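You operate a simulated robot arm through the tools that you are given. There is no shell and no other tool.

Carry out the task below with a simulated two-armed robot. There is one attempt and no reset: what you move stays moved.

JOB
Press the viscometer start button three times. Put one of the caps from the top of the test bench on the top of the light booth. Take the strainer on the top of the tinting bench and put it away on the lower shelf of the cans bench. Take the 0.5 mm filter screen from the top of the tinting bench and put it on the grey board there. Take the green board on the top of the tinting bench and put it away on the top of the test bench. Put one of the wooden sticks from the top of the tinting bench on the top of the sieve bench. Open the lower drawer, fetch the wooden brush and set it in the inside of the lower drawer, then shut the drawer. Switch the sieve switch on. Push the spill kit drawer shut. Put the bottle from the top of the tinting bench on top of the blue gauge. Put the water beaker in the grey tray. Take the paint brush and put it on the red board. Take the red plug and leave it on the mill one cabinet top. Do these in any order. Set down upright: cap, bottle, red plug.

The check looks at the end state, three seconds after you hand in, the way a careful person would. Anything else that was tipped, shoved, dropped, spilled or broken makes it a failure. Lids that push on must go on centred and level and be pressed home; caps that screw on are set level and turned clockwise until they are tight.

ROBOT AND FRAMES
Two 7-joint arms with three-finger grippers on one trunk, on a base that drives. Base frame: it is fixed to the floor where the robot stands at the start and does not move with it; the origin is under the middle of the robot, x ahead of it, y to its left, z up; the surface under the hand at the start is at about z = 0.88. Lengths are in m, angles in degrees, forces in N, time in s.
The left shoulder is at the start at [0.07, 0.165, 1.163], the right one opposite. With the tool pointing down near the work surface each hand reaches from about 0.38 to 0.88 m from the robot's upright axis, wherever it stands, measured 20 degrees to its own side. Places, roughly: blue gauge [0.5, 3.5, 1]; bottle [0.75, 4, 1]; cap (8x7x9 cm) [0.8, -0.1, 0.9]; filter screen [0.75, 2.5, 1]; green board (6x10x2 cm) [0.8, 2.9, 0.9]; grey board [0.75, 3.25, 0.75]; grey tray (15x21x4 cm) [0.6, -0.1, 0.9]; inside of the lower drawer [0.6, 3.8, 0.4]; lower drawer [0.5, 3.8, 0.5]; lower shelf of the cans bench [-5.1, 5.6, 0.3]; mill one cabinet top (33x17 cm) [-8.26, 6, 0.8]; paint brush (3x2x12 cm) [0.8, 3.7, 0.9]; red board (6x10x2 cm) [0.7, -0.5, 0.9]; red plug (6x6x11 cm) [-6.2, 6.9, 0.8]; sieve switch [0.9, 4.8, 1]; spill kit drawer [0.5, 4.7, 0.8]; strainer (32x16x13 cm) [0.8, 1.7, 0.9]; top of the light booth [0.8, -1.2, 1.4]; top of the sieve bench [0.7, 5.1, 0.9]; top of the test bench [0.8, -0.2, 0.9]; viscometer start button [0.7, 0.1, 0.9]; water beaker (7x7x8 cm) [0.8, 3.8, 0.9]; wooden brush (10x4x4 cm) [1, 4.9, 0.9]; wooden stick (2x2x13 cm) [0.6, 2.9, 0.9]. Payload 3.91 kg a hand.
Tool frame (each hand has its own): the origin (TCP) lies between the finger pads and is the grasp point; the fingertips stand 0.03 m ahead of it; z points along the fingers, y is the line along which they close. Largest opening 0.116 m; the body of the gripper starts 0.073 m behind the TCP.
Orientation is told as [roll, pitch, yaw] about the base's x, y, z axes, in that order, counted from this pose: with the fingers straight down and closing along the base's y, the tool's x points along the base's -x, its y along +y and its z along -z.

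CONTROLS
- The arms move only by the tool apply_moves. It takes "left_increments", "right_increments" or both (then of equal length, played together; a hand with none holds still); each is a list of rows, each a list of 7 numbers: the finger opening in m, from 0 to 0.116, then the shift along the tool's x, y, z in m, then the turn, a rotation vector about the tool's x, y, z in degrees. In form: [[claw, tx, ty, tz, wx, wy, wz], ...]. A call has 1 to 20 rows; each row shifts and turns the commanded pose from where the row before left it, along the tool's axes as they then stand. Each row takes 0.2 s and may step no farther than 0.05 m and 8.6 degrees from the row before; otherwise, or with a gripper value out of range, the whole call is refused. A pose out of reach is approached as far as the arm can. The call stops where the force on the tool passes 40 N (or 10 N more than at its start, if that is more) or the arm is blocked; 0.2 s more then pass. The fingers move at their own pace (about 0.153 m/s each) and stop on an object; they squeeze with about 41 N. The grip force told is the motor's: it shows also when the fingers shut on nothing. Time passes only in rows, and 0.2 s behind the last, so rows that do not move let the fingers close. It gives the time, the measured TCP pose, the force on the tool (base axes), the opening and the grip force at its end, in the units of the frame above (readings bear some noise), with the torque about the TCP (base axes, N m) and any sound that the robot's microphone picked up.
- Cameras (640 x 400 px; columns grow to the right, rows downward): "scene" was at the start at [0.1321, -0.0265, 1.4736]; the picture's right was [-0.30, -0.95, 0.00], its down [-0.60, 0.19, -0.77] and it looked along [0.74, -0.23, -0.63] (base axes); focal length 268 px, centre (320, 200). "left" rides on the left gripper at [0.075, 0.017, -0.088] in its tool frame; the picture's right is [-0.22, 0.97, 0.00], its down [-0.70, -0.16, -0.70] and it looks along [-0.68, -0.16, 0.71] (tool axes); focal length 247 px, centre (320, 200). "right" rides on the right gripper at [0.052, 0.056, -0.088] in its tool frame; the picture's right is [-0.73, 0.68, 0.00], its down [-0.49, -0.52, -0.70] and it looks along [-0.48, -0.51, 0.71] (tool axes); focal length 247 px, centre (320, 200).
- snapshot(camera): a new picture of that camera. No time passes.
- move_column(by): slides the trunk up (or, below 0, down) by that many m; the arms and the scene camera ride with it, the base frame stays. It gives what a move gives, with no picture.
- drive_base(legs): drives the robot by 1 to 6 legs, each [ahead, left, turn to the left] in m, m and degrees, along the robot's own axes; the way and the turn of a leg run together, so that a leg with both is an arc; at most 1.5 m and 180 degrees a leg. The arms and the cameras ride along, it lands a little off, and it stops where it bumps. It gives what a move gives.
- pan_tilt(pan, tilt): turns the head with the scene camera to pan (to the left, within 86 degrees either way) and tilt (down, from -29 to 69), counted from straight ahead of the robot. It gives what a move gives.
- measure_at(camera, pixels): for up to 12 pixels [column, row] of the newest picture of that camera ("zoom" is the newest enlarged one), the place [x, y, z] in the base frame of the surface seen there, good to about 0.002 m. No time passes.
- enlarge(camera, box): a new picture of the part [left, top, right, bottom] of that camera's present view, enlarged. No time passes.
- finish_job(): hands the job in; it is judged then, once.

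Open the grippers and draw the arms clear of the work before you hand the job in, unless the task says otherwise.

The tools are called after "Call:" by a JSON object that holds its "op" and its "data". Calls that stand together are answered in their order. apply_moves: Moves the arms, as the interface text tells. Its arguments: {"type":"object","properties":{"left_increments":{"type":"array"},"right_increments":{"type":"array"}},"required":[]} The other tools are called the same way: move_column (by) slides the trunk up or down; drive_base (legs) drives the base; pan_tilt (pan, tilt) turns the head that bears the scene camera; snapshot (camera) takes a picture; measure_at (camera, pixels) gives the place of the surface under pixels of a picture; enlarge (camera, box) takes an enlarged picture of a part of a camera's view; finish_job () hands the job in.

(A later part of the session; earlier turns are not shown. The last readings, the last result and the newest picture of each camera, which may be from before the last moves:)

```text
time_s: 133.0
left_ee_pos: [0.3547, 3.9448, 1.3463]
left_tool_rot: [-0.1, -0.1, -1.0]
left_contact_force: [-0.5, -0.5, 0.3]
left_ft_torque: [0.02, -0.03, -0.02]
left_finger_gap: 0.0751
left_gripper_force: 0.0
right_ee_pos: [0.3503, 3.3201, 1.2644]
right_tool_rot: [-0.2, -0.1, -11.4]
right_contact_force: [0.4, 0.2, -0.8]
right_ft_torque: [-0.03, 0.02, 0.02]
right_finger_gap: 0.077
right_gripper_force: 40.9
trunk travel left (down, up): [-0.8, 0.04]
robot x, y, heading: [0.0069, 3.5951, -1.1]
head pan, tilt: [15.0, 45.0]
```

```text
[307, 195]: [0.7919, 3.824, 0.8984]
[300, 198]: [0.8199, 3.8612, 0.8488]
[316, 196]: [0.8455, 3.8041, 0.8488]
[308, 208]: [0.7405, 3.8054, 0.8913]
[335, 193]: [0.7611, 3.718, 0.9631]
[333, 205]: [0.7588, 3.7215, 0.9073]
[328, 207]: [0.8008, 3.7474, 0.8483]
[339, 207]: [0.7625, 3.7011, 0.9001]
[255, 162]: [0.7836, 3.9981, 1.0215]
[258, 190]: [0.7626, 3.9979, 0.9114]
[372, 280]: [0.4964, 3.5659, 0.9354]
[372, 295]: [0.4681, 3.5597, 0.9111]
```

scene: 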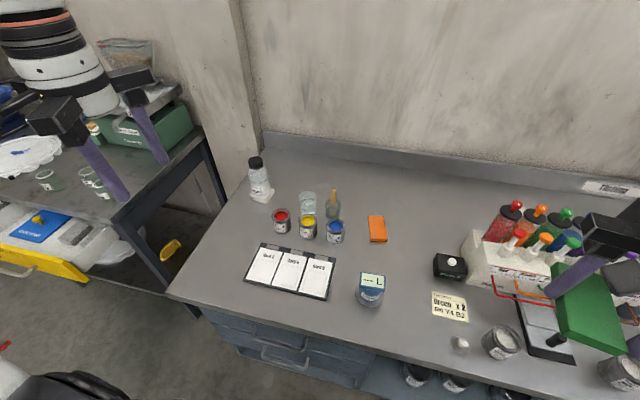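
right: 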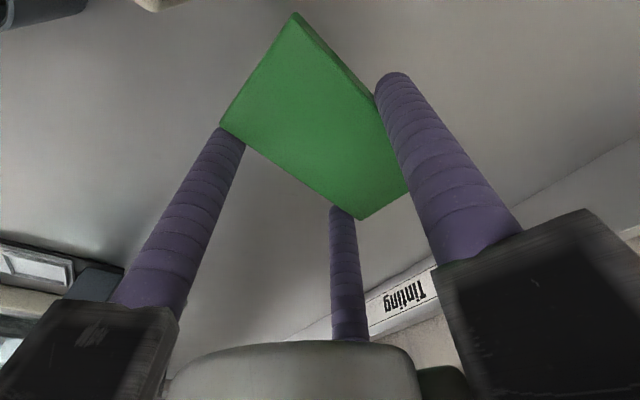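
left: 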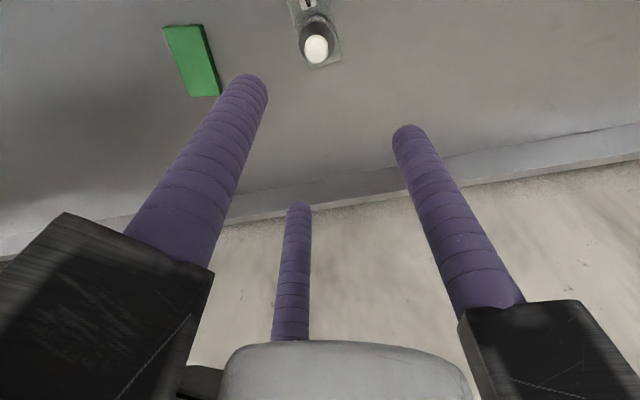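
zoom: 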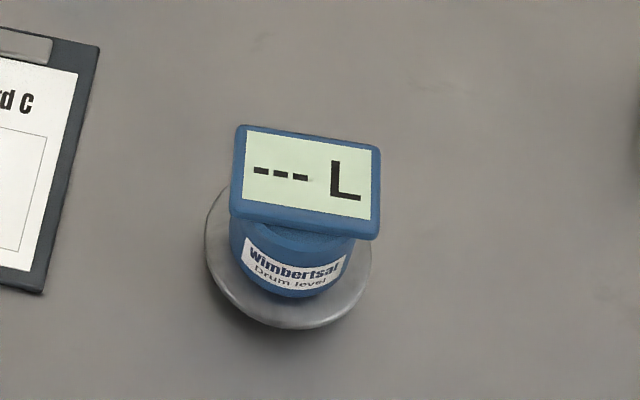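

The beaker is at about (0.775, 3.81), with the brush jar at (0.765, 3.727) and cans in front. I bring the left hand above for a close hand-camera look.

Call:
{"op": "apply_moves", "data": {"left_increments": [[0.085, -0.0395, -0.015, 0.014, 0, 0, 0], [0.085, -0.0395, -0.015, 0.014, 0, 0, 0], [0.085, -0.0395, -0.015, 0.014, 0, 0, 0], [0.085, -0.0395, -0.015, 0.014, 0, 0, 0], [0.085, -0.0395, -0.015, 0.014, 0, 0, 0], [0.085, -0.0395, -0.015, 0.014, 0, 0, 0], [0.085, -0.0395, -0.015, 0.014, 0, 0, 0], [0.085, -0.0395, -0.015, 0.014, 0, 0, 0], [0.085, -0.03, -0.015, 0.014, 0, 0, 0], [0.085, 0, 0, 0.02, 0, 0, -7.75], [0.085, 0, 0, 0.02, 0, 0, -7.75], [0.085, 0, 0, 0.02, 0, 0, -7.75], [0.085, 0, 0, 0.0, 0, 0, -7.75], [0.085, 0, 0, 0, 0, 0, 0]]}}

Call:
{"op": "snapshot", "data": {"camera": "left"}}

Call:
{"op": "snapshot", "data": {"camera": "scene"}}

```text
time_s: 136.0
left_ee_pos: [0.6985, 3.8037, 1.1607]
left_tool_rot: [-0.1, -0.2, 30.2]
left_contact_force: [-0.6, -0.3, -0.1]
left_ft_torque: [-0.03, -0.01, -0.04]
left_finger_gap: 0.085
left_gripper_force: 0.1
right_ee_pos: [0.3497, 3.3199, 1.2644]
right_tool_rot: [-0.1, 0.0, -11.4]
right_contact_force: [0.3, 0.2, -0.1]
right_ft_torque: [0.02, 0.0, -0.01]
right_finger_gap: 0.0772
right_gripper_force: 41.1
trunk travel left (down, up): [-0.8, 0.04]
robot x, y, heading: [0.0081, 3.5994, -1.1]
head pan, tilt: [15.0, 45.0]
```

```text
taken
```

left: 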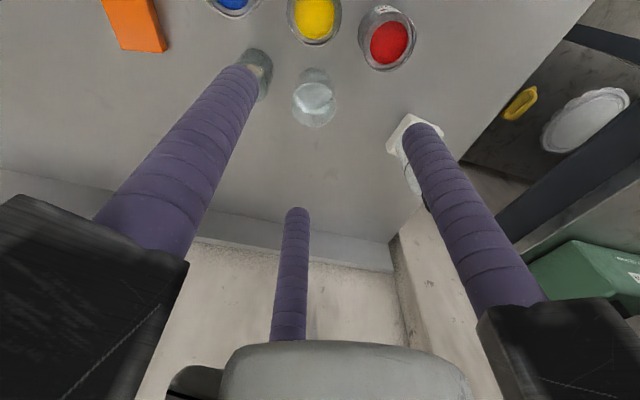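

```text
taken
```

scene: 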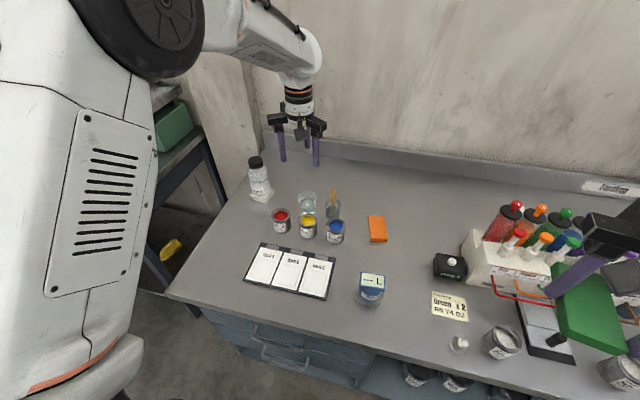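

The beaker is at (314,97), the yellow can (314,18) in the hand view. I enlarge and measure around it.

Call:
{"op": "enlarge", "data": {"camera": "left", "box": [230, 0, 430, 140]}}

Call:
{"op": "measure_at", "data": {"camera": "left", "pixels": [[314, 96], [314, 85], [314, 73], [296, 95], [332, 95], [314, 122], [314, 128], [262, 62], [314, 42], [290, 20], [340, 22], [320, 110]]}}

```text
2.86 times, centred on (330, 70) of left
```

zoom: 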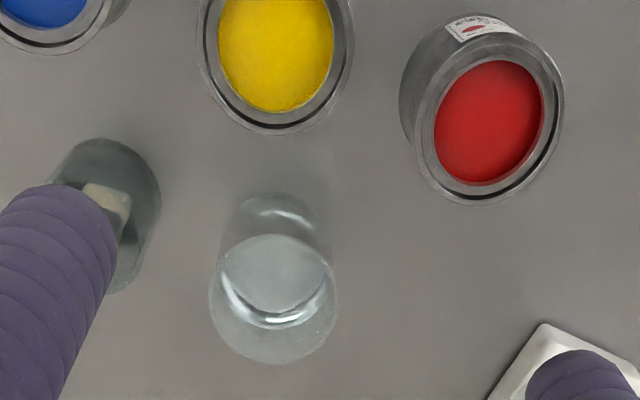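

```text
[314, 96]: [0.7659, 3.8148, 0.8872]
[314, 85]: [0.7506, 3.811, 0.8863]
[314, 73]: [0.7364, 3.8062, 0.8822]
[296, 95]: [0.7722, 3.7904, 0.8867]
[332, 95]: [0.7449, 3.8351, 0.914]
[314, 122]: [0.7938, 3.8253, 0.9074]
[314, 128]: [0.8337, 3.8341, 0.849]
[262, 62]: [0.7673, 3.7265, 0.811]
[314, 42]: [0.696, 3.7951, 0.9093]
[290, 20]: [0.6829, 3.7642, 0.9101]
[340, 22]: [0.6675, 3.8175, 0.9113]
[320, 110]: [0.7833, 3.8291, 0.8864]
```

The beaker centre is about (0.766, 3.815), radius ~0.027, rim ≈0.917. With yaw +30° the prongs fall between the cans and jar; I align above and lower to z≈1.0.

Call:
{"op": "apply_moves", "data": {"left_increments": [[0.075, -0.032, -0.0121, 0, 0, 0, 0], [0.075, -0.032, -0.0121, 0, 0, 0, 0], [0.075, 0, 0, 0.04, 0, 0, 0], [0.075, 0, 0, 0.04, 0, 0, 0], [0.075, 0, 0, 0.04, 0, 0, 0], [0.075, 0, 0, 0.035, 0, 0, 0], [0.075, 0, 0, 0, 0, 0, 0]]}}

Call:
{"op": "snapshot", "data": {"camera": "left"}}

Call:
{"op": "enlarge", "data": {"camera": "scene", "box": [235, 80, 405, 250]}}

```text
time_s: 137.6
left_ee_pos: [0.7675, 3.8147, 1.0062]
left_tool_rot: [-0.1, -0.1, 30.0]
left_contact_force: [0.0, 0.5, -0.4]
left_ft_torque: [-0.03, -0.02, 0.01]
left_finger_gap: 0.075
left_gripper_force: 0.0
right_ee_pos: [0.3508, 3.3206, 1.265]
right_tool_rot: [0.0, -0.1, -11.4]
right_contact_force: [0.4, -0.5, -1.4]
right_ft_torque: [-0.02, -0.03, -0.05]
right_finger_gap: 0.0771
right_gripper_force: 41.0
trunk travel left (down, up): [-0.8, 0.04]
robot x, y, heading: [0.008, 3.5932, -1.3]
head pan, tilt: [15.0, 45.0]
```

```text
taken
```

left: 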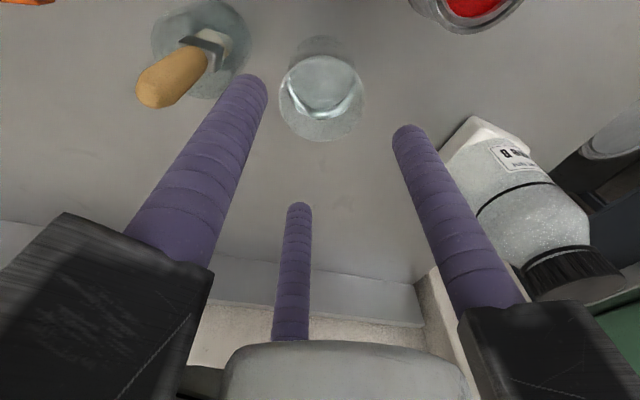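

```text
2.35 times, centred on (320, 165) of scene
```

zoom: 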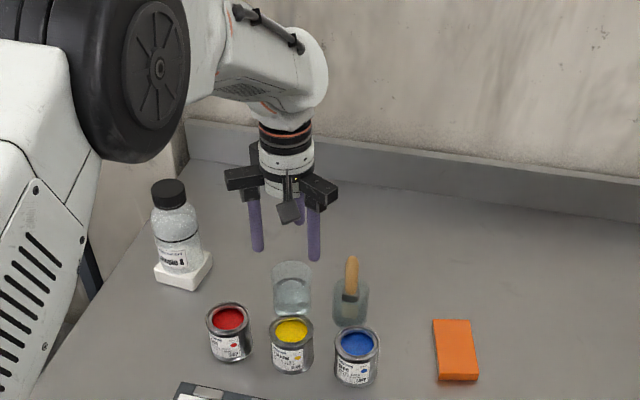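

I measure jar rim and beaker again from this closer view, particularly the gap to the left prong.

Call:
{"op": "measure_at", "data": {"camera": "left", "pixels": [[320, 85], [290, 85], [352, 85], [320, 136], [244, 60], [240, 30], [225, 95], [160, 25], [155, 95], [280, 98], [362, 98], [210, 55]]}}

Call:
{"op": "enlarge", "data": {"camera": "left", "box": [140, 0, 400, 160]}}

```text
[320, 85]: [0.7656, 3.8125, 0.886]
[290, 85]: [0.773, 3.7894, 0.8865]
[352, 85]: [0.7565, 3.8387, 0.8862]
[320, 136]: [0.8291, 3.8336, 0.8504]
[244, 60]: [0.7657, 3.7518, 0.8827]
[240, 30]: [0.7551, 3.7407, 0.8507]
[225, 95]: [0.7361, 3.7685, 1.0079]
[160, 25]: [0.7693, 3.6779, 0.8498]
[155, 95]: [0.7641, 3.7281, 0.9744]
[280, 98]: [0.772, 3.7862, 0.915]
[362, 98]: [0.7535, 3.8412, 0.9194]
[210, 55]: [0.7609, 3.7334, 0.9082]
```

```text
2.46 times, centred on (270, 80) of left
```

zoom: 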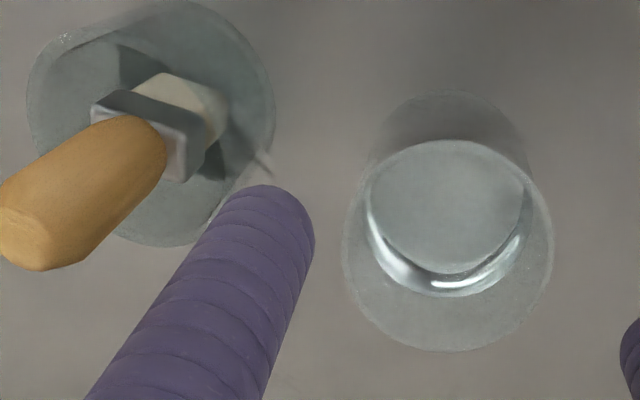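

Beaker centre (0.764, 3.814), rim 0.917, diameter 0.058; the jar gap is ~17 mm. I descend to z 0.897 and close gently.

Call:
{"op": "apply_moves", "data": {"left_increments": [[0.075, 0.003, 0.0006, 0.03, 0, 0, 0], [0.075, 0, 0, 0.03, 0, 0, 0], [0.075, 0, 0, 0.03, 0, 0, 0], [0.075, 0, 0, 0.019, 0, 0, 0], [0.075, 0, 0, 0, 0, 0, 0]]}}

Call:
{"op": "snapshot", "data": {"camera": "left"}}

Call:
{"op": "apply_moves", "data": {"left_increments": [[0.068, 0, 0, 0, 0, 0, 0], [0.06, 0, 0, 0, 0, 0, 0], [0.055, 0, 0, 0, 0, 0, 0], [0.05, 0, 0, 0, 0, 0, 0], [0.05, 0, 0, 0, 0, 0, 0]]}}

Call:
{"op": "snapshot", "data": {"camera": "left"}}

```text
time_s: 138.8
left_ee_pos: [0.7632, 3.8134, 0.897]
left_tool_rot: [-0.2, -0.1, 30.0]
left_contact_force: [0.4, 0.4, 0.1]
left_ft_torque: [0.0, -0.02, -0.02]
left_finger_gap: 0.0752
left_gripper_force: 0.1
right_ee_pos: [0.3499, 3.32, 1.2638]
right_tool_rot: [0.0, 0.0, -11.3]
right_contact_force: [-0.3, -0.1, -0.2]
right_ft_torque: [-0.01, 0.03, -0.04]
right_finger_gap: 0.0772
right_gripper_force: 40.9
trunk travel left (down, up): [-0.8, 0.04]
robot x, y, heading: [0.0028, 3.5907, -0.9]
head pan, tilt: [15.0, 45.0]
```

```text
taken
```

left: 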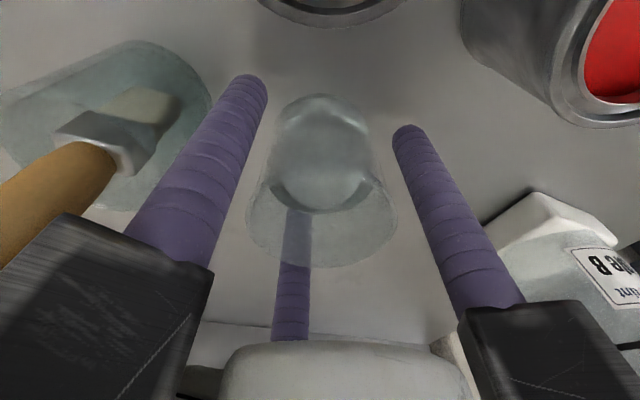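

```text
time_s: 140.0
left_ee_pos: [0.763, 3.8139, 0.8967]
left_tool_rot: [-0.1, 0.1, 30.0]
left_contact_force: [-0.1, 0.1, -0.8]
left_ft_torque: [-0.04, -0.03, -0.01]
left_finger_gap: 0.0583
left_gripper_force: 41.5
right_ee_pos: [0.3504, 3.3205, 1.2634]
right_tool_rot: [-0.1, -0.1, -11.4]
right_contact_force: [0.2, -0.1, -0.2]
right_ft_torque: [0.0, 0.03, -0.02]
right_finger_gap: 0.0772
right_gripper_force: 40.9
trunk travel left (down, up): [-0.8, 0.04]
robot x, y, heading: [0.0067, 3.5941, -1.1]
head pan, tilt: [15.0, 45.0]
```

```text
taken
```

left: 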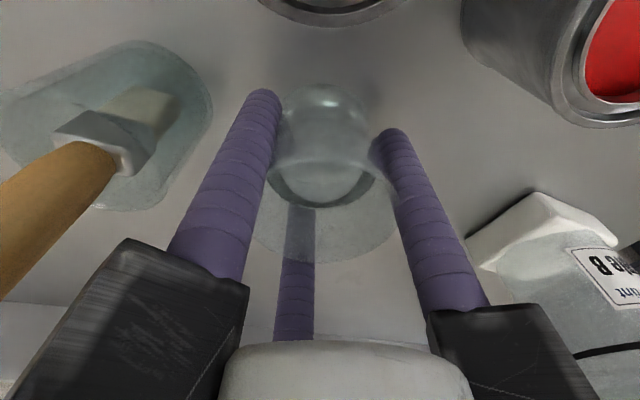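

Held at 0.0583 m. I lift the beaker smoothly straight up.

Call:
{"op": "apply_moves", "data": {"left_increments": [[0.05, 0, 0, -0.005, 0, 0, 0], [0.05, 0, 0, -0.01, 0, 0, 0], [0.05, 0, 0, -0.015, 0, 0, 0], [0.05, 0, 0, -0.02, 0, 0, 0], [0.05, 0, 0, -0.025, 0, 0, 0], [0.05, 0, 0, -0.025, 0, 0, 0], [0.05, 0, 0, -0.025, 0, 0, 0], [0.05, 0, 0, -0.025, 0, 0, 0], [0.05, 0, 0, -0.025, 0, 0, 0], [0.05, 0, 0, -0.025, 0, 0, 0], [0.05, 0, 0, -0.02, 0, 0, 0], [0.05, 0, 0, -0.01, 0, 0, 0], [0.05, 0, 0, 0, 0, 0, 0]]}}

Call:
{"op": "snapshot", "data": {"camera": "scene"}}

Call:
{"op": "snapshot", "data": {"camera": "left"}}

```text
time_s: 142.8
left_ee_pos: [0.7625, 3.8134, 1.1265]
left_tool_rot: [0.0, 0.0, 30.0]
left_contact_force: [0.4, -0.7, -0.9]
left_ft_torque: [0.02, 0.0, 0.04]
left_finger_gap: 0.0584
left_gripper_force: 40.6
right_ee_pos: [0.3501, 3.3199, 1.2632]
right_tool_rot: [0.0, 0.0, -11.4]
right_contact_force: [-0.4, 0.2, -1.5]
right_ft_torque: [-0.05, 0.0, 0.01]
right_finger_gap: 0.0771
right_gripper_force: 41.7
trunk travel left (down, up): [-0.8, 0.04]
robot x, y, heading: [0.0066, 3.5972, -1.0]
head pan, tilt: [15.0, 45.0]
```

```text
taken
```

scene: 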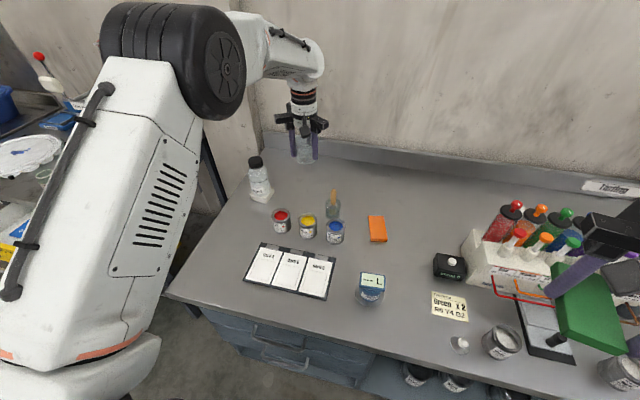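

```text
taken
```

left: 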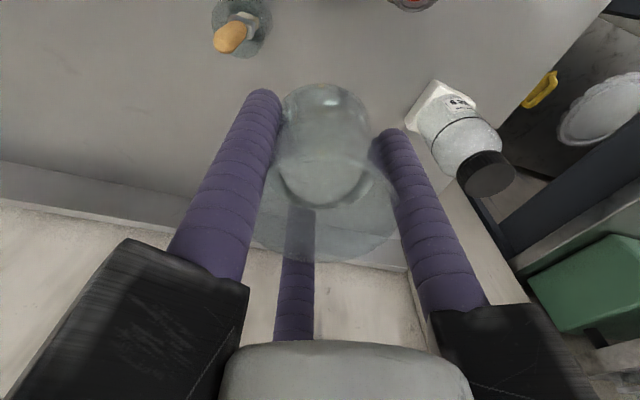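

The beaker is held upright and level. I retract it towards the robot, then back off from the bench.

Call:
{"op": "apply_moves", "data": {"left_increments": [[0.05, 0.013, 0.0075, -0.005, 0, 0, 0], [0.05, 0.022, 0.0126, -0.01, 0, 0, 0], [0.05, 0.0259, 0.0151, -0.01, 0, 0, 0], [0.05, 0.0259, 0.0151, -0.01, 0, 0, 0], [0.05, 0.0259, 0.0151, -0.01, 0, 0, 0], [0.05, 0.0259, 0.0151, -0.01, 0, 0, 0], [0.05, 0.0259, 0.0151, -0.01, 0, 0, 0], [0.05, 0.0259, 0.0151, -0.01, 0, 0, 0], [0.05, 0.0259, 0.0151, -0.01, 0, 0, 0], [0.05, 0.0259, 0.0151, -0.01, 0, 0, 0], [0.05, 0.022, 0.0126, -0.005, 0, 0, 0], [0.05, 0.013, 0.0075, 0, 0, 0, 0], [0.05, 0, 0, 0, 0, 0, 0]]}}

Call:
{"op": "drive_base", "data": {"legs": [[-0.35, 0, 1.0]]}}

Call:
{"op": "snapshot", "data": {"camera": "scene"}}

```text
time_s: 145.6
left_ee_pos: [0.4432, 3.8166, 1.2262]
left_tool_rot: [-0.3, 0.1, 30.0]
left_contact_force: [-1.0, 1.0, -1.4]
left_ft_torque: [-0.01, 0.01, 0.0]
left_finger_gap: 0.0583
left_gripper_force: 41.2
right_ee_pos: [0.3494, 3.3209, 1.264]
right_tool_rot: [-0.1, -0.1, -11.4]
right_contact_force: [0.7, 0.1, -0.9]
right_ft_torque: [-0.02, 0.0, 0.01]
right_finger_gap: 0.0774
right_gripper_force: 40.9
trunk travel left (down, up): [-0.8, 0.04]
robot x, y, heading: [0.005, 3.597, -1.0]
head pan, tilt: [15.0, 45.0]
```

```text
time_s: 147.8
left_ee_pos: [0.089, 3.8257, 1.2262]
left_tool_rot: [-0.1, 0.0, 31.3]
left_contact_force: [-0.6, 0.4, -0.1]
left_ft_torque: [-0.07, -0.01, -0.04]
left_finger_gap: 0.0585
left_gripper_force: 41.1
right_ee_pos: [0.0079, 3.3296, 1.2637]
right_tool_rot: [-0.1, 0.0, -10.1]
right_contact_force: [0.4, -0.6, -0.2]
right_ft_torque: [0.01, 0.01, 0.01]
right_finger_gap: 0.0771
right_gripper_force: 41.0
trunk travel left (down, up): [-0.8, 0.04]
robot x, y, heading: [-0.3446, 3.5951, 0.2]
head pan, tilt: [15.0, 45.0]
```

```text
taken
```

scene: 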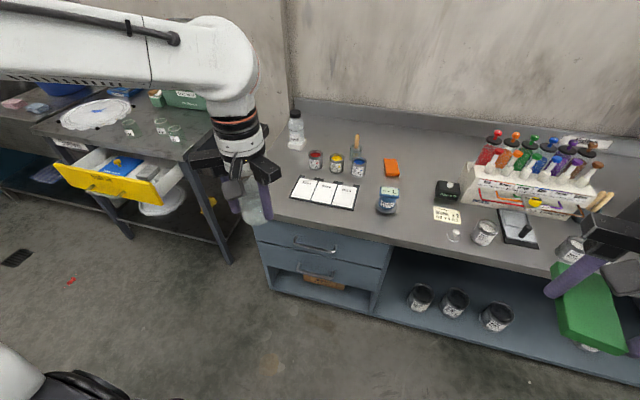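

Both items are safely held; the yellow spill-kit drawer and two drawers under the tinting bench are visible. I drive right about 3.65 m to the test bench.

Call:
{"op": "drive_base", "data": {"legs": [[0, -1.3, 0], [0, -1.3, 0]]}}

Call:
{"op": "drive_base", "data": {"legs": [[0, -1.05, 0]]}}

Call:
{"op": "pan_tilt", "data": {"pan": 0, "tilt": 35}}

Call:
{"op": "snapshot", "data": {"camera": "scene"}}

```text
time_s: 160.6
left_ee_pos: [0.0834, 1.1885, 1.2256]
left_tool_rot: [-0.1, -0.1, 30.1]
left_contact_force: [-0.1, -0.1, -0.8]
left_ft_torque: [0.03, 0.02, -0.03]
left_finger_gap: 0.0583
left_gripper_force: 40.9
right_ee_pos: [-0.0089, 0.6953, 1.2632]
right_tool_rot: [-0.1, -0.2, -11.2]
right_contact_force: [-0.7, 0.5, -0.6]
right_ft_torque: [0.0, 0.0, -0.01]
right_finger_gap: 0.0771
right_gripper_force: 41.1
trunk travel left (down, up): [-0.8, 0.04]
robot x, y, heading: [-0.3535, 0.9698, -1.1]
head pan, tilt: [15.0, 45.0]
```

```text
time_s: 166.1
left_ee_pos: [0.0651, 0.1305, 1.2256]
left_tool_rot: [-0.1, 0.0, 30.1]
left_contact_force: [0.8, -0.8, -1.1]
left_ft_torque: [-0.01, 0.0, 0.0]
left_finger_gap: 0.0585
left_gripper_force: 41.1
right_ee_pos: [-0.0271, -0.3627, 1.264]
right_tool_rot: [0.0, 0.0, -11.3]
right_contact_force: [0.7, 0.2, -0.4]
right_ft_torque: [0.01, 0.01, 0.02]
right_finger_gap: 0.077
right_gripper_force: 41.1
trunk travel left (down, up): [-0.8, 0.04]
robot x, y, heading: [-0.3694, -0.0861, -0.9]
head pan, tilt: [15.0, 45.0]
```

```text
time_s: 166.8
left_ee_pos: [0.0648, 0.1297, 1.2261]
left_tool_rot: [-0.1, -0.1, 30.2]
left_contact_force: [0.4, 0.0, -1.0]
left_ft_torque: [-0.03, -0.01, 0.0]
left_finger_gap: 0.0586
left_gripper_force: 40.5
right_ee_pos: [-0.0274, -0.3635, 1.2637]
right_tool_rot: [0.0, -0.2, -11.3]
right_contact_force: [0.3, 0.1, -1.0]
right_ft_torque: [-0.01, 0.0, -0.01]
right_finger_gap: 0.0774
right_gripper_force: 40.4
trunk travel left (down, up): [-0.8, 0.04]
robot x, y, heading: [-0.3718, -0.0872, -0.9]
head pan, tilt: [0.0, 35.0]
```

```text
taken
```

scene: 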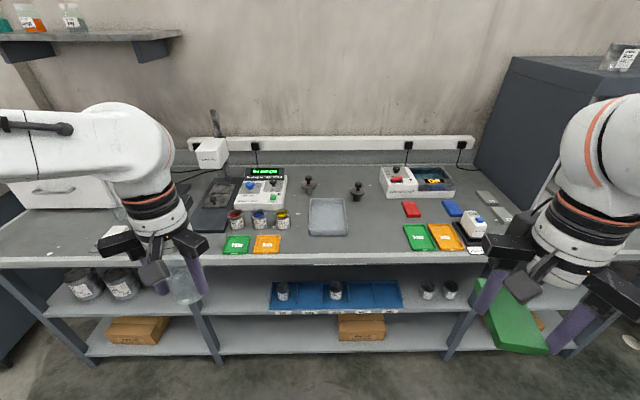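

I'm in front of the test bench. The tray (328,215) is clear and there's free space between tray and Pass board. I drive ahead to x≈0.02.

Call:
{"op": "drive_base", "data": {"legs": [[0.39, -0.13, 0.9]]}}

Call:
{"op": "pan_tilt", "data": {"pan": 0, "tilt": 50}}

Call:
{"op": "snapshot", "data": {"camera": "scene"}}

```text
time_s: 169.4
left_ee_pos: [0.4563, 0.0054, 1.2264]
left_tool_rot: [-0.1, -0.1, 30.8]
left_contact_force: [0.7, 0.1, -0.6]
left_ft_torque: [0.03, 0.0, -0.02]
left_finger_gap: 0.0582
left_gripper_force: 40.7
right_ee_pos: [0.3706, -0.4914, 1.2642]
right_tool_rot: [-0.2, 0.0, -10.5]
right_contact_force: [0.7, 0.1, -0.7]
right_ft_torque: [-0.05, -0.01, 0.02]
right_finger_gap: 0.077
right_gripper_force: 41.1
trunk travel left (down, up): [-0.8, 0.04]
robot x, y, heading: [0.0184, -0.2189, -0.3]
head pan, tilt: [0.0, 35.0]
```

```text
time_s: 170.2
left_ee_pos: [0.4577, 0.0049, 1.2259]
left_tool_rot: [-0.1, 0.0, 30.7]
left_contact_force: [0.9, -0.1, -2.0]
left_ft_torque: [0.03, -0.01, -0.01]
left_finger_gap: 0.0588
left_gripper_force: 41.1
right_ee_pos: [0.3711, -0.4905, 1.2634]
right_tool_rot: [-0.1, -0.2, -10.6]
right_contact_force: [0.5, -0.4, -1.0]
right_ft_torque: [0.0, 0.03, -0.02]
right_finger_gap: 0.0771
right_gripper_force: 40.6
trunk travel left (down, up): [-0.8, 0.04]
robot x, y, heading: [0.0227, -0.2195, -0.3]
head pan, tilt: [0.0, 50.0]
```

```text
taken
```

scene: 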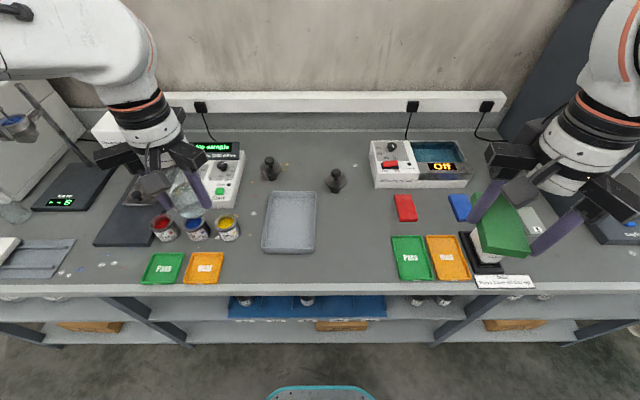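

The tray's interior centre is ≈(0.625, −0.135). I carry the beaker over the tray and lower to about 4 cm above the placing height.

Call:
{"op": "apply_moves", "data": {"left_increments": [[0.05, -0.0052, -0.0147, 0, 0, 0, 0], [0.05, -0.0103, -0.0294, 0, 0, 0, 0], [0.05, -0.0103, -0.0294, 0, 0, 0, 0], [0.05, -0.0103, -0.0294, 0, 0, 0, 0], [0.05, -0.0103, -0.0294, 0, 0, 0, 0], [0.05, -0.0103, -0.0294, 0, 0, 0, 0], [0.05, -0.0103, -0.0294, 0, 0, 0, 0], [0.05, -0.0052, -0.0147, 0.01, 0, 0, 0], [0.05, 0, 0, 0.02, 0, 0, 0], [0.05, 0, 0, 0.03, 0, 0, 0], [0.05, 0, 0, 0.03, 0, 0, 0], [0.05, 0, 0, 0.03, 0, 0, 0], [0.05, 0, 0, 0.03, 0, 0, 0], [0.05, 0, 0, 0.03, 0, 0, 0], [0.05, 0, 0, 0.03, 0, 0, 0], [0.05, 0, 0, 0.02, 0, 0, 0], [0.05, 0, 0, 0.01, 0, 0, 0], [0.05, 0, 0, 0, 0, 0, 0]]}}

Call:
{"op": "snapshot", "data": {"camera": "scene"}}

Call:
{"op": "snapshot", "data": {"camera": "left"}}

```text
time_s: 174.0
left_ee_pos: [0.6247, -0.136, 0.987]
left_tool_rot: [-0.1, -0.1, 30.7]
left_contact_force: [-0.5, -0.3, -2.0]
left_ft_torque: [-0.03, 0.02, 0.0]
left_finger_gap: 0.0584
left_gripper_force: 41.2
right_ee_pos: [0.3723, -0.4898, 1.2634]
right_tool_rot: [-0.1, 0.0, -10.6]
right_contact_force: [-0.7, -0.7, -0.9]
right_ft_torque: [-0.04, 0.02, -0.07]
right_finger_gap: 0.0771
right_gripper_force: 40.6
trunk travel left (down, up): [-0.8, 0.04]
robot x, y, heading: [0.0231, -0.2159, -0.3]
head pan, tilt: [0.0, 50.0]
```

```text
taken
```

scene: 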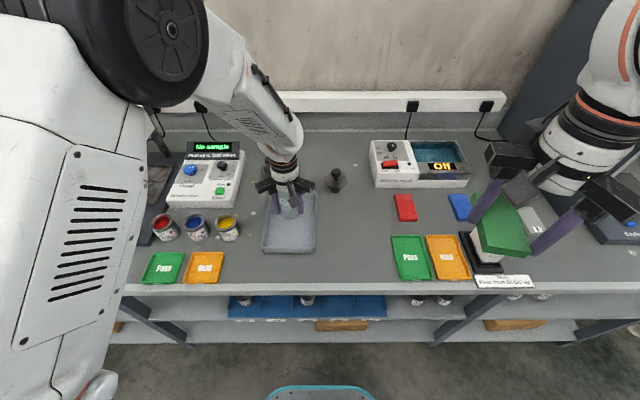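

```text
taken
```

left: 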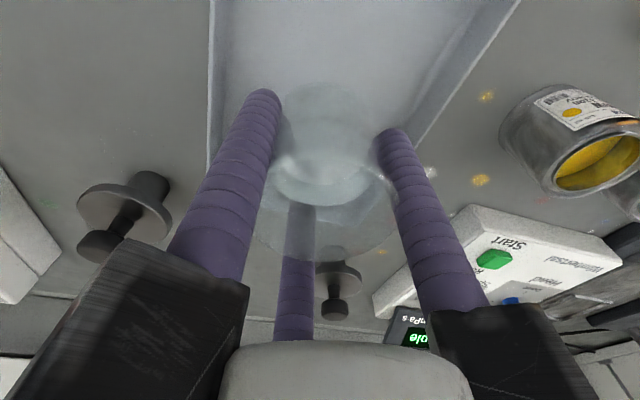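

The beaker is over the tray, centred. I lower to 0.937, then feel for contact in small steps.

Call:
{"op": "apply_moves", "data": {"left_increments": [[0.05, 0, 0, 0.015, 0, 0, 0], [0.05, 0, 0, 0.02, 0, 0, 0], [0.05, 0, 0, 0.012, 0, 0, 0], [0.05, 0, 0, 0.004, 0, 0, 0], [0.05, 0, 0, 0.0, 0, 0, 0]]}}

Call:
{"op": "apply_moves", "data": {"left_increments": [[0.05, 0, 0, 0.002, 0, 0, 0], [0.05, 0, 0, 0.002, 0, 0, 0], [0.05, 0, 0, 0.0, 0, 0, 0]]}}

```text
time_s: 175.2
left_ee_pos: [0.6257, -0.1367, 0.9366]
left_tool_rot: [-0.1, -0.1, 30.8]
left_contact_force: [1.1, -0.2, -0.8]
left_ft_torque: [-0.02, 0.0, 0.0]
left_finger_gap: 0.0582
left_gripper_force: 40.8
right_ee_pos: [0.3713, -0.4909, 1.2638]
right_tool_rot: [0.1, -0.2, -10.6]
right_contact_force: [0.2, 0.3, -0.7]
right_ft_torque: [-0.03, 0.01, -0.01]
right_finger_gap: 0.0772
right_gripper_force: 40.4
trunk travel left (down, up): [-0.8, 0.04]
robot x, y, heading: [0.0246, -0.2148, -0.4]
head pan, tilt: [0.0, 50.0]
```

```text
time_s: 176.0
left_ee_pos: [0.6268, -0.1359, 0.9329]
left_tool_rot: [0.0, 0.0, 30.7]
left_contact_force: [0.6, -0.1, -1.5]
left_ft_torque: [0.01, 0.01, -0.02]
left_finger_gap: 0.0584
left_gripper_force: 41.0
right_ee_pos: [0.3717, -0.4903, 1.2646]
right_tool_rot: [0.0, -0.1, -10.6]
right_contact_force: [0.5, 0.5, 0.3]
right_ft_torque: [0.02, 0.0, 0.01]
right_finger_gap: 0.0773
right_gripper_force: 40.6
trunk travel left (down, up): [-0.8, 0.04]
robot x, y, heading: [0.0221, -0.2178, -0.5]
head pan, tilt: [0.0, 50.0]
```

No contact yet at 0.9329; I continue in 1.5 mm steps.

Call:
{"op": "apply_moves", "data": {"left_increments": [[0.05, 0, 0, 0.0015, 0, 0, 0], [0.05, 0, 0, 0.0015, 0, 0, 0], [0.05, 0, 0, 0.0, 0, 0, 0]]}}

```text
time_s: 176.8
left_ee_pos: [0.626, -0.1366, 0.9301]
left_tool_rot: [0.0, -0.1, 30.8]
left_contact_force: [1.6, 2.2, 15.4]
left_ft_torque: [0.08, -0.39, -0.05]
left_finger_gap: 0.0585
left_gripper_force: 41.3
right_ee_pos: [0.3715, -0.49, 1.2643]
right_tool_rot: [0.0, -0.3, -10.6]
right_contact_force: [-0.2, 0.9, -0.5]
right_ft_torque: [0.0, 0.02, 0.02]
right_finger_gap: 0.0772
right_gripper_force: 40.7
trunk travel left (down, up): [-0.8, 0.04]
robot x, y, heading: [0.0189, -0.2203, -0.5]
head pan, tilt: [0.0, 50.0]
```

Contact (+15 N). I ease 1 mm, open to 0.075 and lift straight up.

Call:
{"op": "apply_moves", "data": {"left_increments": [[0.05, 0, 0, -0.001, 0, 0, 0], [0.062, 0, 0, 0, 0, 0, 0], [0.068, 0, 0, 0, 0, 0, 0], [0.075, 0, 0, 0, 0, 0, 0], [0.075, 0, 0, 0, 0, 0, 0]]}}

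Call:
{"op": "snapshot", "data": {"camera": "left"}}

Call:
{"op": "apply_moves", "data": {"left_increments": [[0.075, 0, 0, -0.01, 0, 0, 0], [0.075, 0, 0, -0.03, 0, 0, 0], [0.075, 0, 0, -0.04, 0, 0, 0], [0.075, 0, 0, -0.045, 0, 0, 0], [0.075, 0, 0, -0.045, 0, 0, 0], [0.075, 0, 0, -0.045, 0, 0, 0], [0.075, 0, 0, -0.045, 0, 0, 0], [0.075, 0, 0, 0, 0, 0, 0]]}}

Call:
{"op": "snapshot", "data": {"camera": "scene"}}

```text
time_s: 178.0
left_ee_pos: [0.626, -0.1368, 0.9292]
left_tool_rot: [0.0, 0.0, 30.8]
left_contact_force: [0.5, 0.3, 0.4]
left_ft_torque: [0.0, 0.0, -0.05]
left_finger_gap: 0.0753
left_gripper_force: 0.0
right_ee_pos: [0.372, -0.4889, 1.2642]
right_tool_rot: [0.0, -0.1, -10.6]
right_contact_force: [-0.5, 0.0, -0.2]
right_ft_torque: [0.0, 0.0, 0.02]
right_finger_gap: 0.077
right_gripper_force: 40.9
trunk travel left (down, up): [-0.8, 0.04]
robot x, y, heading: [0.0217, -0.2189, -0.2]
head pan, tilt: [0.0, 50.0]
```

```text
taken
```

left: 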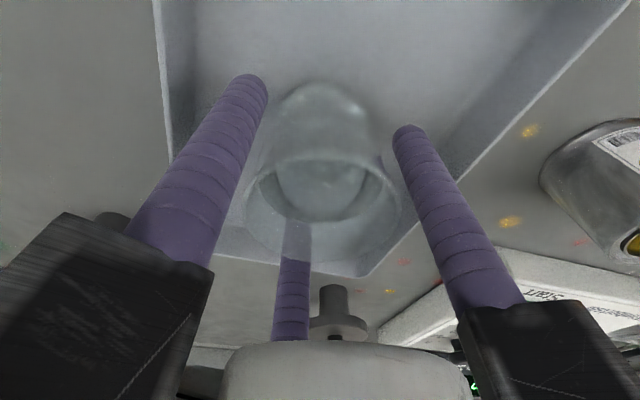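

```text
time_s: 179.8
left_ee_pos: [0.6267, -0.1342, 1.1887]
left_tool_rot: [-0.1, 0.0, 30.9]
left_contact_force: [-0.6, 0.7, -0.2]
left_ft_torque: [0.02, 0.03, -0.03]
left_finger_gap: 0.0748
left_gripper_force: 0.0
right_ee_pos: [0.3719, -0.4892, 1.2645]
right_tool_rot: [0.0, -0.1, -10.7]
right_contact_force: [0.4, -0.5, 0.4]
right_ft_torque: [-0.02, -0.02, -0.02]
right_finger_gap: 0.0772
right_gripper_force: 41.4
trunk travel left (down, up): [-0.8, 0.04]
robot x, y, heading: [0.027, -0.2217, -0.3]
head pan, tilt: [0.0, 50.0]
```

```text
taken
```

scene: 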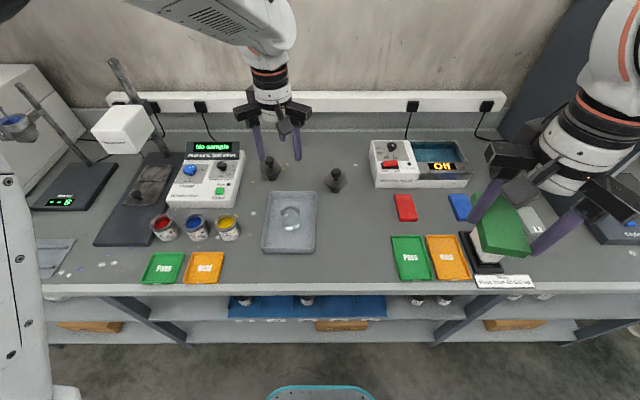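

The beaker stands in the tray. For the green board I measure the free area around (355,235).

Call:
{"op": "measure_at", "data": {"camera": "scene", "pixels": [[330, 240], [355, 235], [380, 240], [355, 270], [355, 205], [392, 260], [336, 185], [398, 210], [316, 240], [390, 240]]}}

Call:
{"op": "snapshot", "data": {"camera": "right"}}

```text
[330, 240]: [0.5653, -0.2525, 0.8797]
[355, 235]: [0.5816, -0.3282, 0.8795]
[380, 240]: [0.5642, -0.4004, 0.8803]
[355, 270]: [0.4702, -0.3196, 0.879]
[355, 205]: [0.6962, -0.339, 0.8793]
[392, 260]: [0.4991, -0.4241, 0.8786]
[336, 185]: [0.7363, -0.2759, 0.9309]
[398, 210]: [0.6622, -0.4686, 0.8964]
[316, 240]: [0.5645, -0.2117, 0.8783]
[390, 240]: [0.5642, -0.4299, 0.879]
```

```text
taken
```

right: 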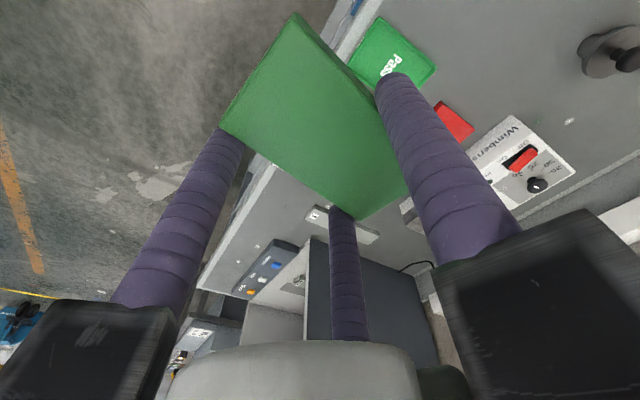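

Free area spans x 0.47–0.70, y −0.22 to −0.42. I retract the left hand and bring the board over (0.58, −0.325), descending to z≈0.94.

Call:
{"op": "apply_moves", "data": {"left_increments": [[0.075, 0.0103, 0.0294, 0, 0, 0, 0], [0.075, 0.0103, 0.0294, 0, 0, 0, 0], [0.075, 0.0103, 0.0294, 0, 0, 0, 0], [0.075, 0.0103, 0.0294, 0, 0, 0, 0], [0.075, 0.0103, 0.0294, 0, 0, 0, 0], [0.075, 0.0103, 0.0294, 0, 0, 0, 0], [0.075, 0.0103, 0.0294, 0, 0, 0, 0], [0.075, 0, 0, 0, 0, 0, 0], [0.075, 0, 0, 0, 0, 0, 0], [0.075, 0, 0, 0, 0, 0, 0], [0.075, 0, 0, 0, 0, 0, 0], [0.075, 0, 0, 0, 0, 0, 0], [0.075, 0, 0, 0, 0, 0, 0], [0.075, 0, 0, 0, 0, 0, 0], [0.075, 0, 0, 0, 0, 0, 0], [0.075, 0, 0, 0, 0, 0, 0], [0.075, 0, 0, 0, 0, 0, 0]], "right_increments": [[0.05, 0, 0, 0, 0, 0, 0], [0.05, -0.0249, 0.0269, 0, 0, 0, 0], [0.05, -0.0249, 0.0269, 0, 0, 0, 0], [0.05, -0.0249, 0.0269, 0, 0, 0, 0], [0.05, -0.0249, 0.0269, 0, 0, 0, 0], [0.05, -0.0249, 0.0269, 0, 0, 0, 0], [0.05, -0.0249, 0.0269, 0, 0, 0, 0], [0.05, -0.0249, 0.0269, 0, 0, 0, 0], [0.05, 0, 0, 0.04, 0, 0, 0], [0.05, 0, 0, 0.045, 0, 0, 0], [0.05, 0, 0, 0.045, 0, 0, 0], [0.05, 0, 0, 0.045, 0, 0, 0], [0.05, 0, 0, 0.045, 0, 0, 0], [0.05, 0, 0, 0.045, 0, 0, 0], [0.05, 0, 0, 0.04, 0, 0, 0], [0.05, 0, 0, 0.02, 0, 0, 0], [0.05, 0, 0, 0, 0, 0, 0]]}}

Call:
{"op": "snapshot", "data": {"camera": "right"}}

Call:
{"op": "snapshot", "data": {"camera": "scene"}}

```text
time_s: 183.4
left_ee_pos: [0.4581, 0.0068, 1.1885]
left_tool_rot: [-0.1, -0.1, 30.8]
left_contact_force: [0.1, -0.5, -0.1]
left_ft_torque: [-0.01, 0.02, 0.01]
left_finger_gap: 0.0749
left_gripper_force: 0.0
right_ee_pos: [0.5773, -0.3363, 0.9394]
right_tool_rot: [0.0, -0.1, -10.6]
right_contact_force: [0.3, 0.2, 0.0]
right_ft_torque: [-0.01, -0.01, 0.01]
right_finger_gap: 0.077
right_gripper_force: 40.8
trunk travel left (down, up): [-0.8, 0.04]
robot x, y, heading: [0.0243, -0.2208, -0.2]
head pan, tilt: [0.0, 50.0]
```

```text
taken
```

right: 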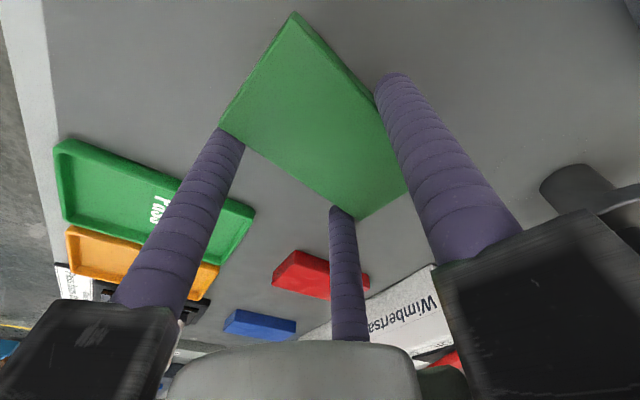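

```text
taken
```

scene: 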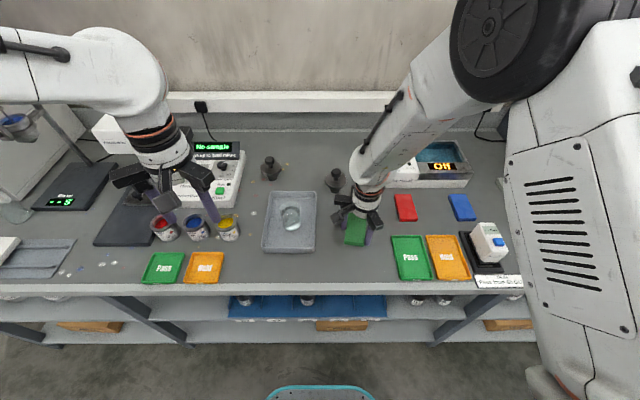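

The board is level above free bench. I lower to about 0.917, then feel for contact.

Call:
{"op": "apply_moves", "data": {"right_increments": [[0.05, 0, 0, 0.012, 0, 0, 0], [0.05, 0, 0, 0.01, 0, 0, 0], [0.05, 0, 0, 0.002, 0, 0, 0], [0.05, 0, 0, 0.0015, 0, 0, 0], [0.05, 0, 0, 0, 0, 0, 0]]}}

Call:
{"op": "apply_moves", "data": {"right_increments": [[0.05, 0, 0, 0.0015, 0, 0, 0], [0.05, 0, 0, 0, 0, 0, 0]]}}

```text
time_s: 184.6
left_ee_pos: [0.4582, 0.0069, 1.1892]
left_tool_rot: [-0.1, 0.0, 30.7]
left_contact_force: [-0.6, -0.9, -0.5]
left_ft_torque: [-0.01, -0.03, 0.01]
left_finger_gap: 0.0754
left_gripper_force: 0.1
right_ee_pos: [0.5773, -0.3371, 0.9128]
right_tool_rot: [-0.1, -0.1, -10.6]
right_contact_force: [-0.4, -0.4, -0.4]
right_ft_torque: [-0.01, -0.01, 0.01]
right_finger_gap: 0.0772
right_gripper_force: 41.3
trunk travel left (down, up): [-0.8, 0.04]
robot x, y, heading: [0.0218, -0.2193, -0.1]
head pan, tilt: [0.0, 50.0]
```

```text
time_s: 185.2
left_ee_pos: [0.4574, 0.0052, 1.188]
left_tool_rot: [0.0, 0.0, 30.8]
left_contact_force: [-0.5, 0.2, 0.8]
left_ft_torque: [0.04, -0.02, 0.02]
left_finger_gap: 0.0751
left_gripper_force: 0.1
right_ee_pos: [0.5775, -0.3359, 0.9123]
right_tool_rot: [-0.1, -0.2, -10.5]
right_contact_force: [-0.7, 0.5, 2.6]
right_ft_torque: [0.06, -0.13, 0.0]
right_finger_gap: 0.0771
right_gripper_force: 40.7
trunk travel left (down, up): [-0.8, 0.04]
robot x, y, heading: [0.0206, -0.2226, -0.1]
head pan, tilt: [0.0, 50.0]
```

Light contact (+2.6 N). I open and lift the right hand away.

Call:
{"op": "apply_moves", "data": {"right_increments": [[0.082, 0, 0, 0, 0, 0, 0], [0.09, 0, 0, 0, 0, 0, 0], [0.1, 0, 0, 0, 0, 0, 0], [0.105, 0, 0, 0, 0, 0, 0], [0.105, 0, 0, -0.02, 0, 0, 0], [0.105, 0, 0, -0.04, 0, 0, 0], [0.105, 0, 0, -0.045, 0, 0, 0], [0.105, 0, 0, -0.045, 0, 0, 0], [0.105, 0, 0, -0.045, 0, 0, 0], [0.105, 0, 0, -0.045, 0, 0, 0], [0.105, 0, 0, -0.045, 0, 0, 0], [0.105, 0, 0, 0, 0, 0, 0]]}}

Call:
{"op": "snapshot", "data": {"camera": "right"}}

Call:
{"op": "snapshot", "data": {"camera": "scene"}}

```text
time_s: 187.8
left_ee_pos: [0.4584, 0.006, 1.1886]
left_tool_rot: [-0.1, 0.0, 30.8]
left_contact_force: [0.0, -0.1, -0.9]
left_ft_torque: [0.01, 0.0, 0.02]
left_finger_gap: 0.0752
left_gripper_force: 0.0
right_ee_pos: [0.5772, -0.3356, 1.1979]
right_tool_rot: [0.0, -0.1, -10.6]
right_contact_force: [-0.5, -0.2, 0.0]
right_ft_torque: [0.01, 0.04, -0.03]
right_finger_gap: 0.1048
right_gripper_force: 0.0
trunk travel left (down, up): [-0.8, 0.04]
robot x, y, heading: [0.0224, -0.218, -0.5]
head pan, tilt: [0.0, 50.0]
```

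```text
taken
```

right: 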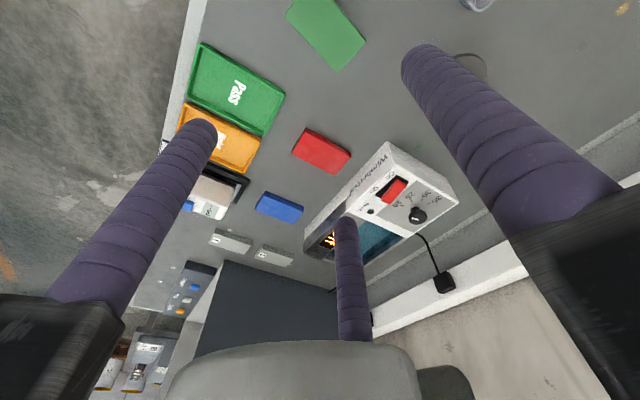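

```text
taken
```

scene: 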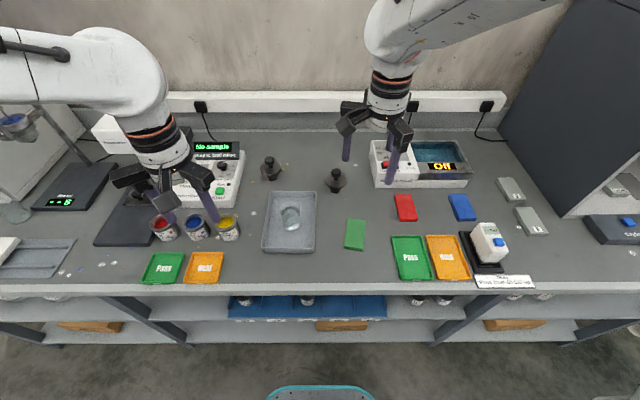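

The green board lies flat on the test bench. I measure the red board for later and retract the right hand for driving.

Call:
{"op": "measure_at", "data": {"camera": "scene", "pixels": [[396, 196], [411, 195], [400, 219], [416, 218], [405, 207]]}}

Call:
{"op": "apply_moves", "data": {"right_increments": [[0.105, 0.04, -0.02, -0.01, 0, 0, 0], [0.105, 0.04, -0.02, -0.01, 0, 0, 0], [0.105, 0.04, -0.02, -0.01, 0, 0, 0], [0.105, 0.03, -0.03, -0.01, 0, 0, -5.0], [0.105, 0.0, -0.03, -0.01, 0, 0, -5.6], [0.105, 0, 0, 0, 0, 0, 0]], "left_increments": [[0.075, 0, 0, -0.01, 0, 0, 0], [0.075, 0, 0, -0.01, 0, 0, 0], [0.075, 0, 0, -0.01, 0, 0, 0], [0.075, 0, 0, -0.01, 0, 0, 0], [0.075, 0, 0, -0.01, 0, 0, 0], [0.075, 0, 0, 0, 0, 0, 0]]}}

Call:
{"op": "drive_base", "data": {"legs": [[-0.4, 0, 0.4], [0, 1.3, 0], [0, 1.3, 0]]}}

```text
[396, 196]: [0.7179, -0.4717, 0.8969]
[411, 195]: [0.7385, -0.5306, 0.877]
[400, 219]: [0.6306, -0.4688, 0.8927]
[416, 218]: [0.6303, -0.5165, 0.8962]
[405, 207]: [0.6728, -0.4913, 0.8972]
```

```text
time_s: 189.2
left_ee_pos: [0.4585, 0.0031, 1.2393]
left_tool_rot: [0.1, 0.0, 30.7]
left_contact_force: [0.8, 0.4, 1.2]
left_ft_torque: [0.03, 0.04, 0.02]
left_finger_gap: 0.075
left_gripper_force: 0.0
right_ee_pos: [0.4109, -0.4332, 1.2452]
right_tool_rot: [0.1, -0.1, -0.1]
right_contact_force: [-0.3, -0.8, -0.2]
right_ft_torque: [0.02, 0.0, -0.03]
right_finger_gap: 0.1052
right_gripper_force: 0.1
trunk travel left (down, up): [-0.8, 0.04]
robot x, y, heading: [0.0219, -0.2195, -0.4]
head pan, tilt: [0.0, 50.0]
```

```text
time_s: 204.0
left_ee_pos: [0.0056, 2.6294, 1.24]
left_tool_rot: [-0.1, -0.1, 32.8]
left_contact_force: [0.1, -0.6, -0.7]
left_ft_torque: [-0.01, 0.02, -0.04]
left_finger_gap: 0.0751
left_gripper_force: 0.1
right_ee_pos: [-0.0275, 2.1923, 1.2469]
right_tool_rot: [0.0, -0.1, 1.9]
right_contact_force: [0.0, 0.2, -0.7]
right_ft_torque: [-0.02, -0.04, 0.01]
right_finger_gap: 0.1049
right_gripper_force: 0.1
trunk travel left (down, up): [-0.8, 0.04]
robot x, y, heading: [-0.4205, 2.3911, 1.9]
head pan, tilt: [0.0, 50.0]
```

Red board: centre (0.674, −0.493), top 0.897. Now I go to the wooden sticks at (0.614, 2.909) on the tinting bench: drive left 0.6 m, straighten, and approach.

Call:
{"op": "drive_base", "data": {"legs": [[0, 0.62, -1.9], [0.43, 0, 0]]}}

Call:
{"op": "pan_tilt", "data": {"pan": -5, "tilt": 45}}

Call:
{"op": "snapshot", "data": {"camera": "scene"}}

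```text
time_s: 209.7
left_ee_pos: [0.4404, 3.2348, 1.2404]
left_tool_rot: [-0.1, -0.1, 31.2]
left_contact_force: [0.3, -0.4, -0.1]
left_ft_torque: [-0.02, -0.01, 0.01]
left_finger_gap: 0.0752
left_gripper_force: 0.0
right_ee_pos: [0.3974, 2.7969, 1.2466]
right_tool_rot: [0.0, -0.2, 0.5]
right_contact_force: [-0.2, 0.4, -0.1]
right_ft_torque: [-0.02, -0.01, 0.0]
right_finger_gap: 0.1049
right_gripper_force: 0.1
trunk travel left (down, up): [-0.8, 0.04]
robot x, y, heading: [0.0083, 3.0029, 0.2]
head pan, tilt: [0.0, 50.0]
```

```text
time_s: 210.3
left_ee_pos: [0.4429, 3.2332, 1.2396]
left_tool_rot: [-0.1, 0.0, 31.2]
left_contact_force: [0.4, -0.1, 0.3]
left_ft_torque: [0.02, 0.01, 0.04]
left_finger_gap: 0.0749
left_gripper_force: 0.1
right_ee_pos: [0.3987, 2.7983, 1.2462]
right_tool_rot: [0.0, -0.1, 0.4]
right_contact_force: [-0.2, -0.2, 0.3]
right_ft_torque: [0.01, -0.01, 0.01]
right_finger_gap: 0.1049
right_gripper_force: 0.0
trunk travel left (down, up): [-0.8, 0.04]
robot x, y, heading: [0.0109, 3.0035, 0.2]
head pan, tilt: [-5.0, 45.0]
```

```text
taken
```

scene: 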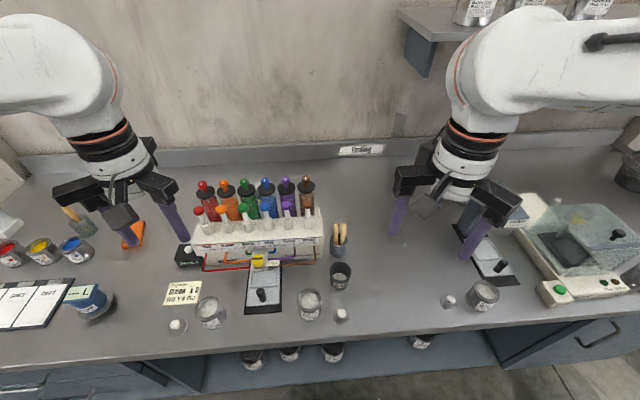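

The two sticks are at (338,235). I enlarge to measure their tops and the cup's rim.

Call:
{"op": "enlarge", "data": {"camera": "scene", "box": [310, 205, 370, 265]}}

```text
6.67 times, centred on (340, 235) of scene
```

zoom: 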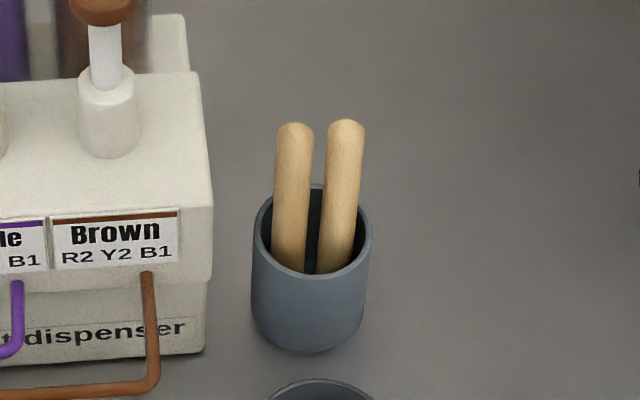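

I measure both sticks along their length and the rim on the enlarged picture.

Call:
{"op": "measure_at", "data": {"camera": "zoom", "pixels": [[296, 128], [294, 160], [290, 210], [287, 260], [346, 125], [345, 160], [340, 210], [336, 260], [255, 235], [370, 240], [310, 290], [310, 187]]}}

```text
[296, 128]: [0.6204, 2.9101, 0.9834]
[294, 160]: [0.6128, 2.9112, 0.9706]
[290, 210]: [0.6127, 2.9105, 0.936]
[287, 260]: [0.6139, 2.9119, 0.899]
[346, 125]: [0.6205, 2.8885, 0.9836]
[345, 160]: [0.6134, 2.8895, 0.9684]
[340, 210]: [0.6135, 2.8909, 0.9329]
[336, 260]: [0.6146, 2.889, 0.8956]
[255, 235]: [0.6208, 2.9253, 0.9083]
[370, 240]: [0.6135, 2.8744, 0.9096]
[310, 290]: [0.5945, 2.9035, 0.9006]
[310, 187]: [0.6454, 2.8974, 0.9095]
```

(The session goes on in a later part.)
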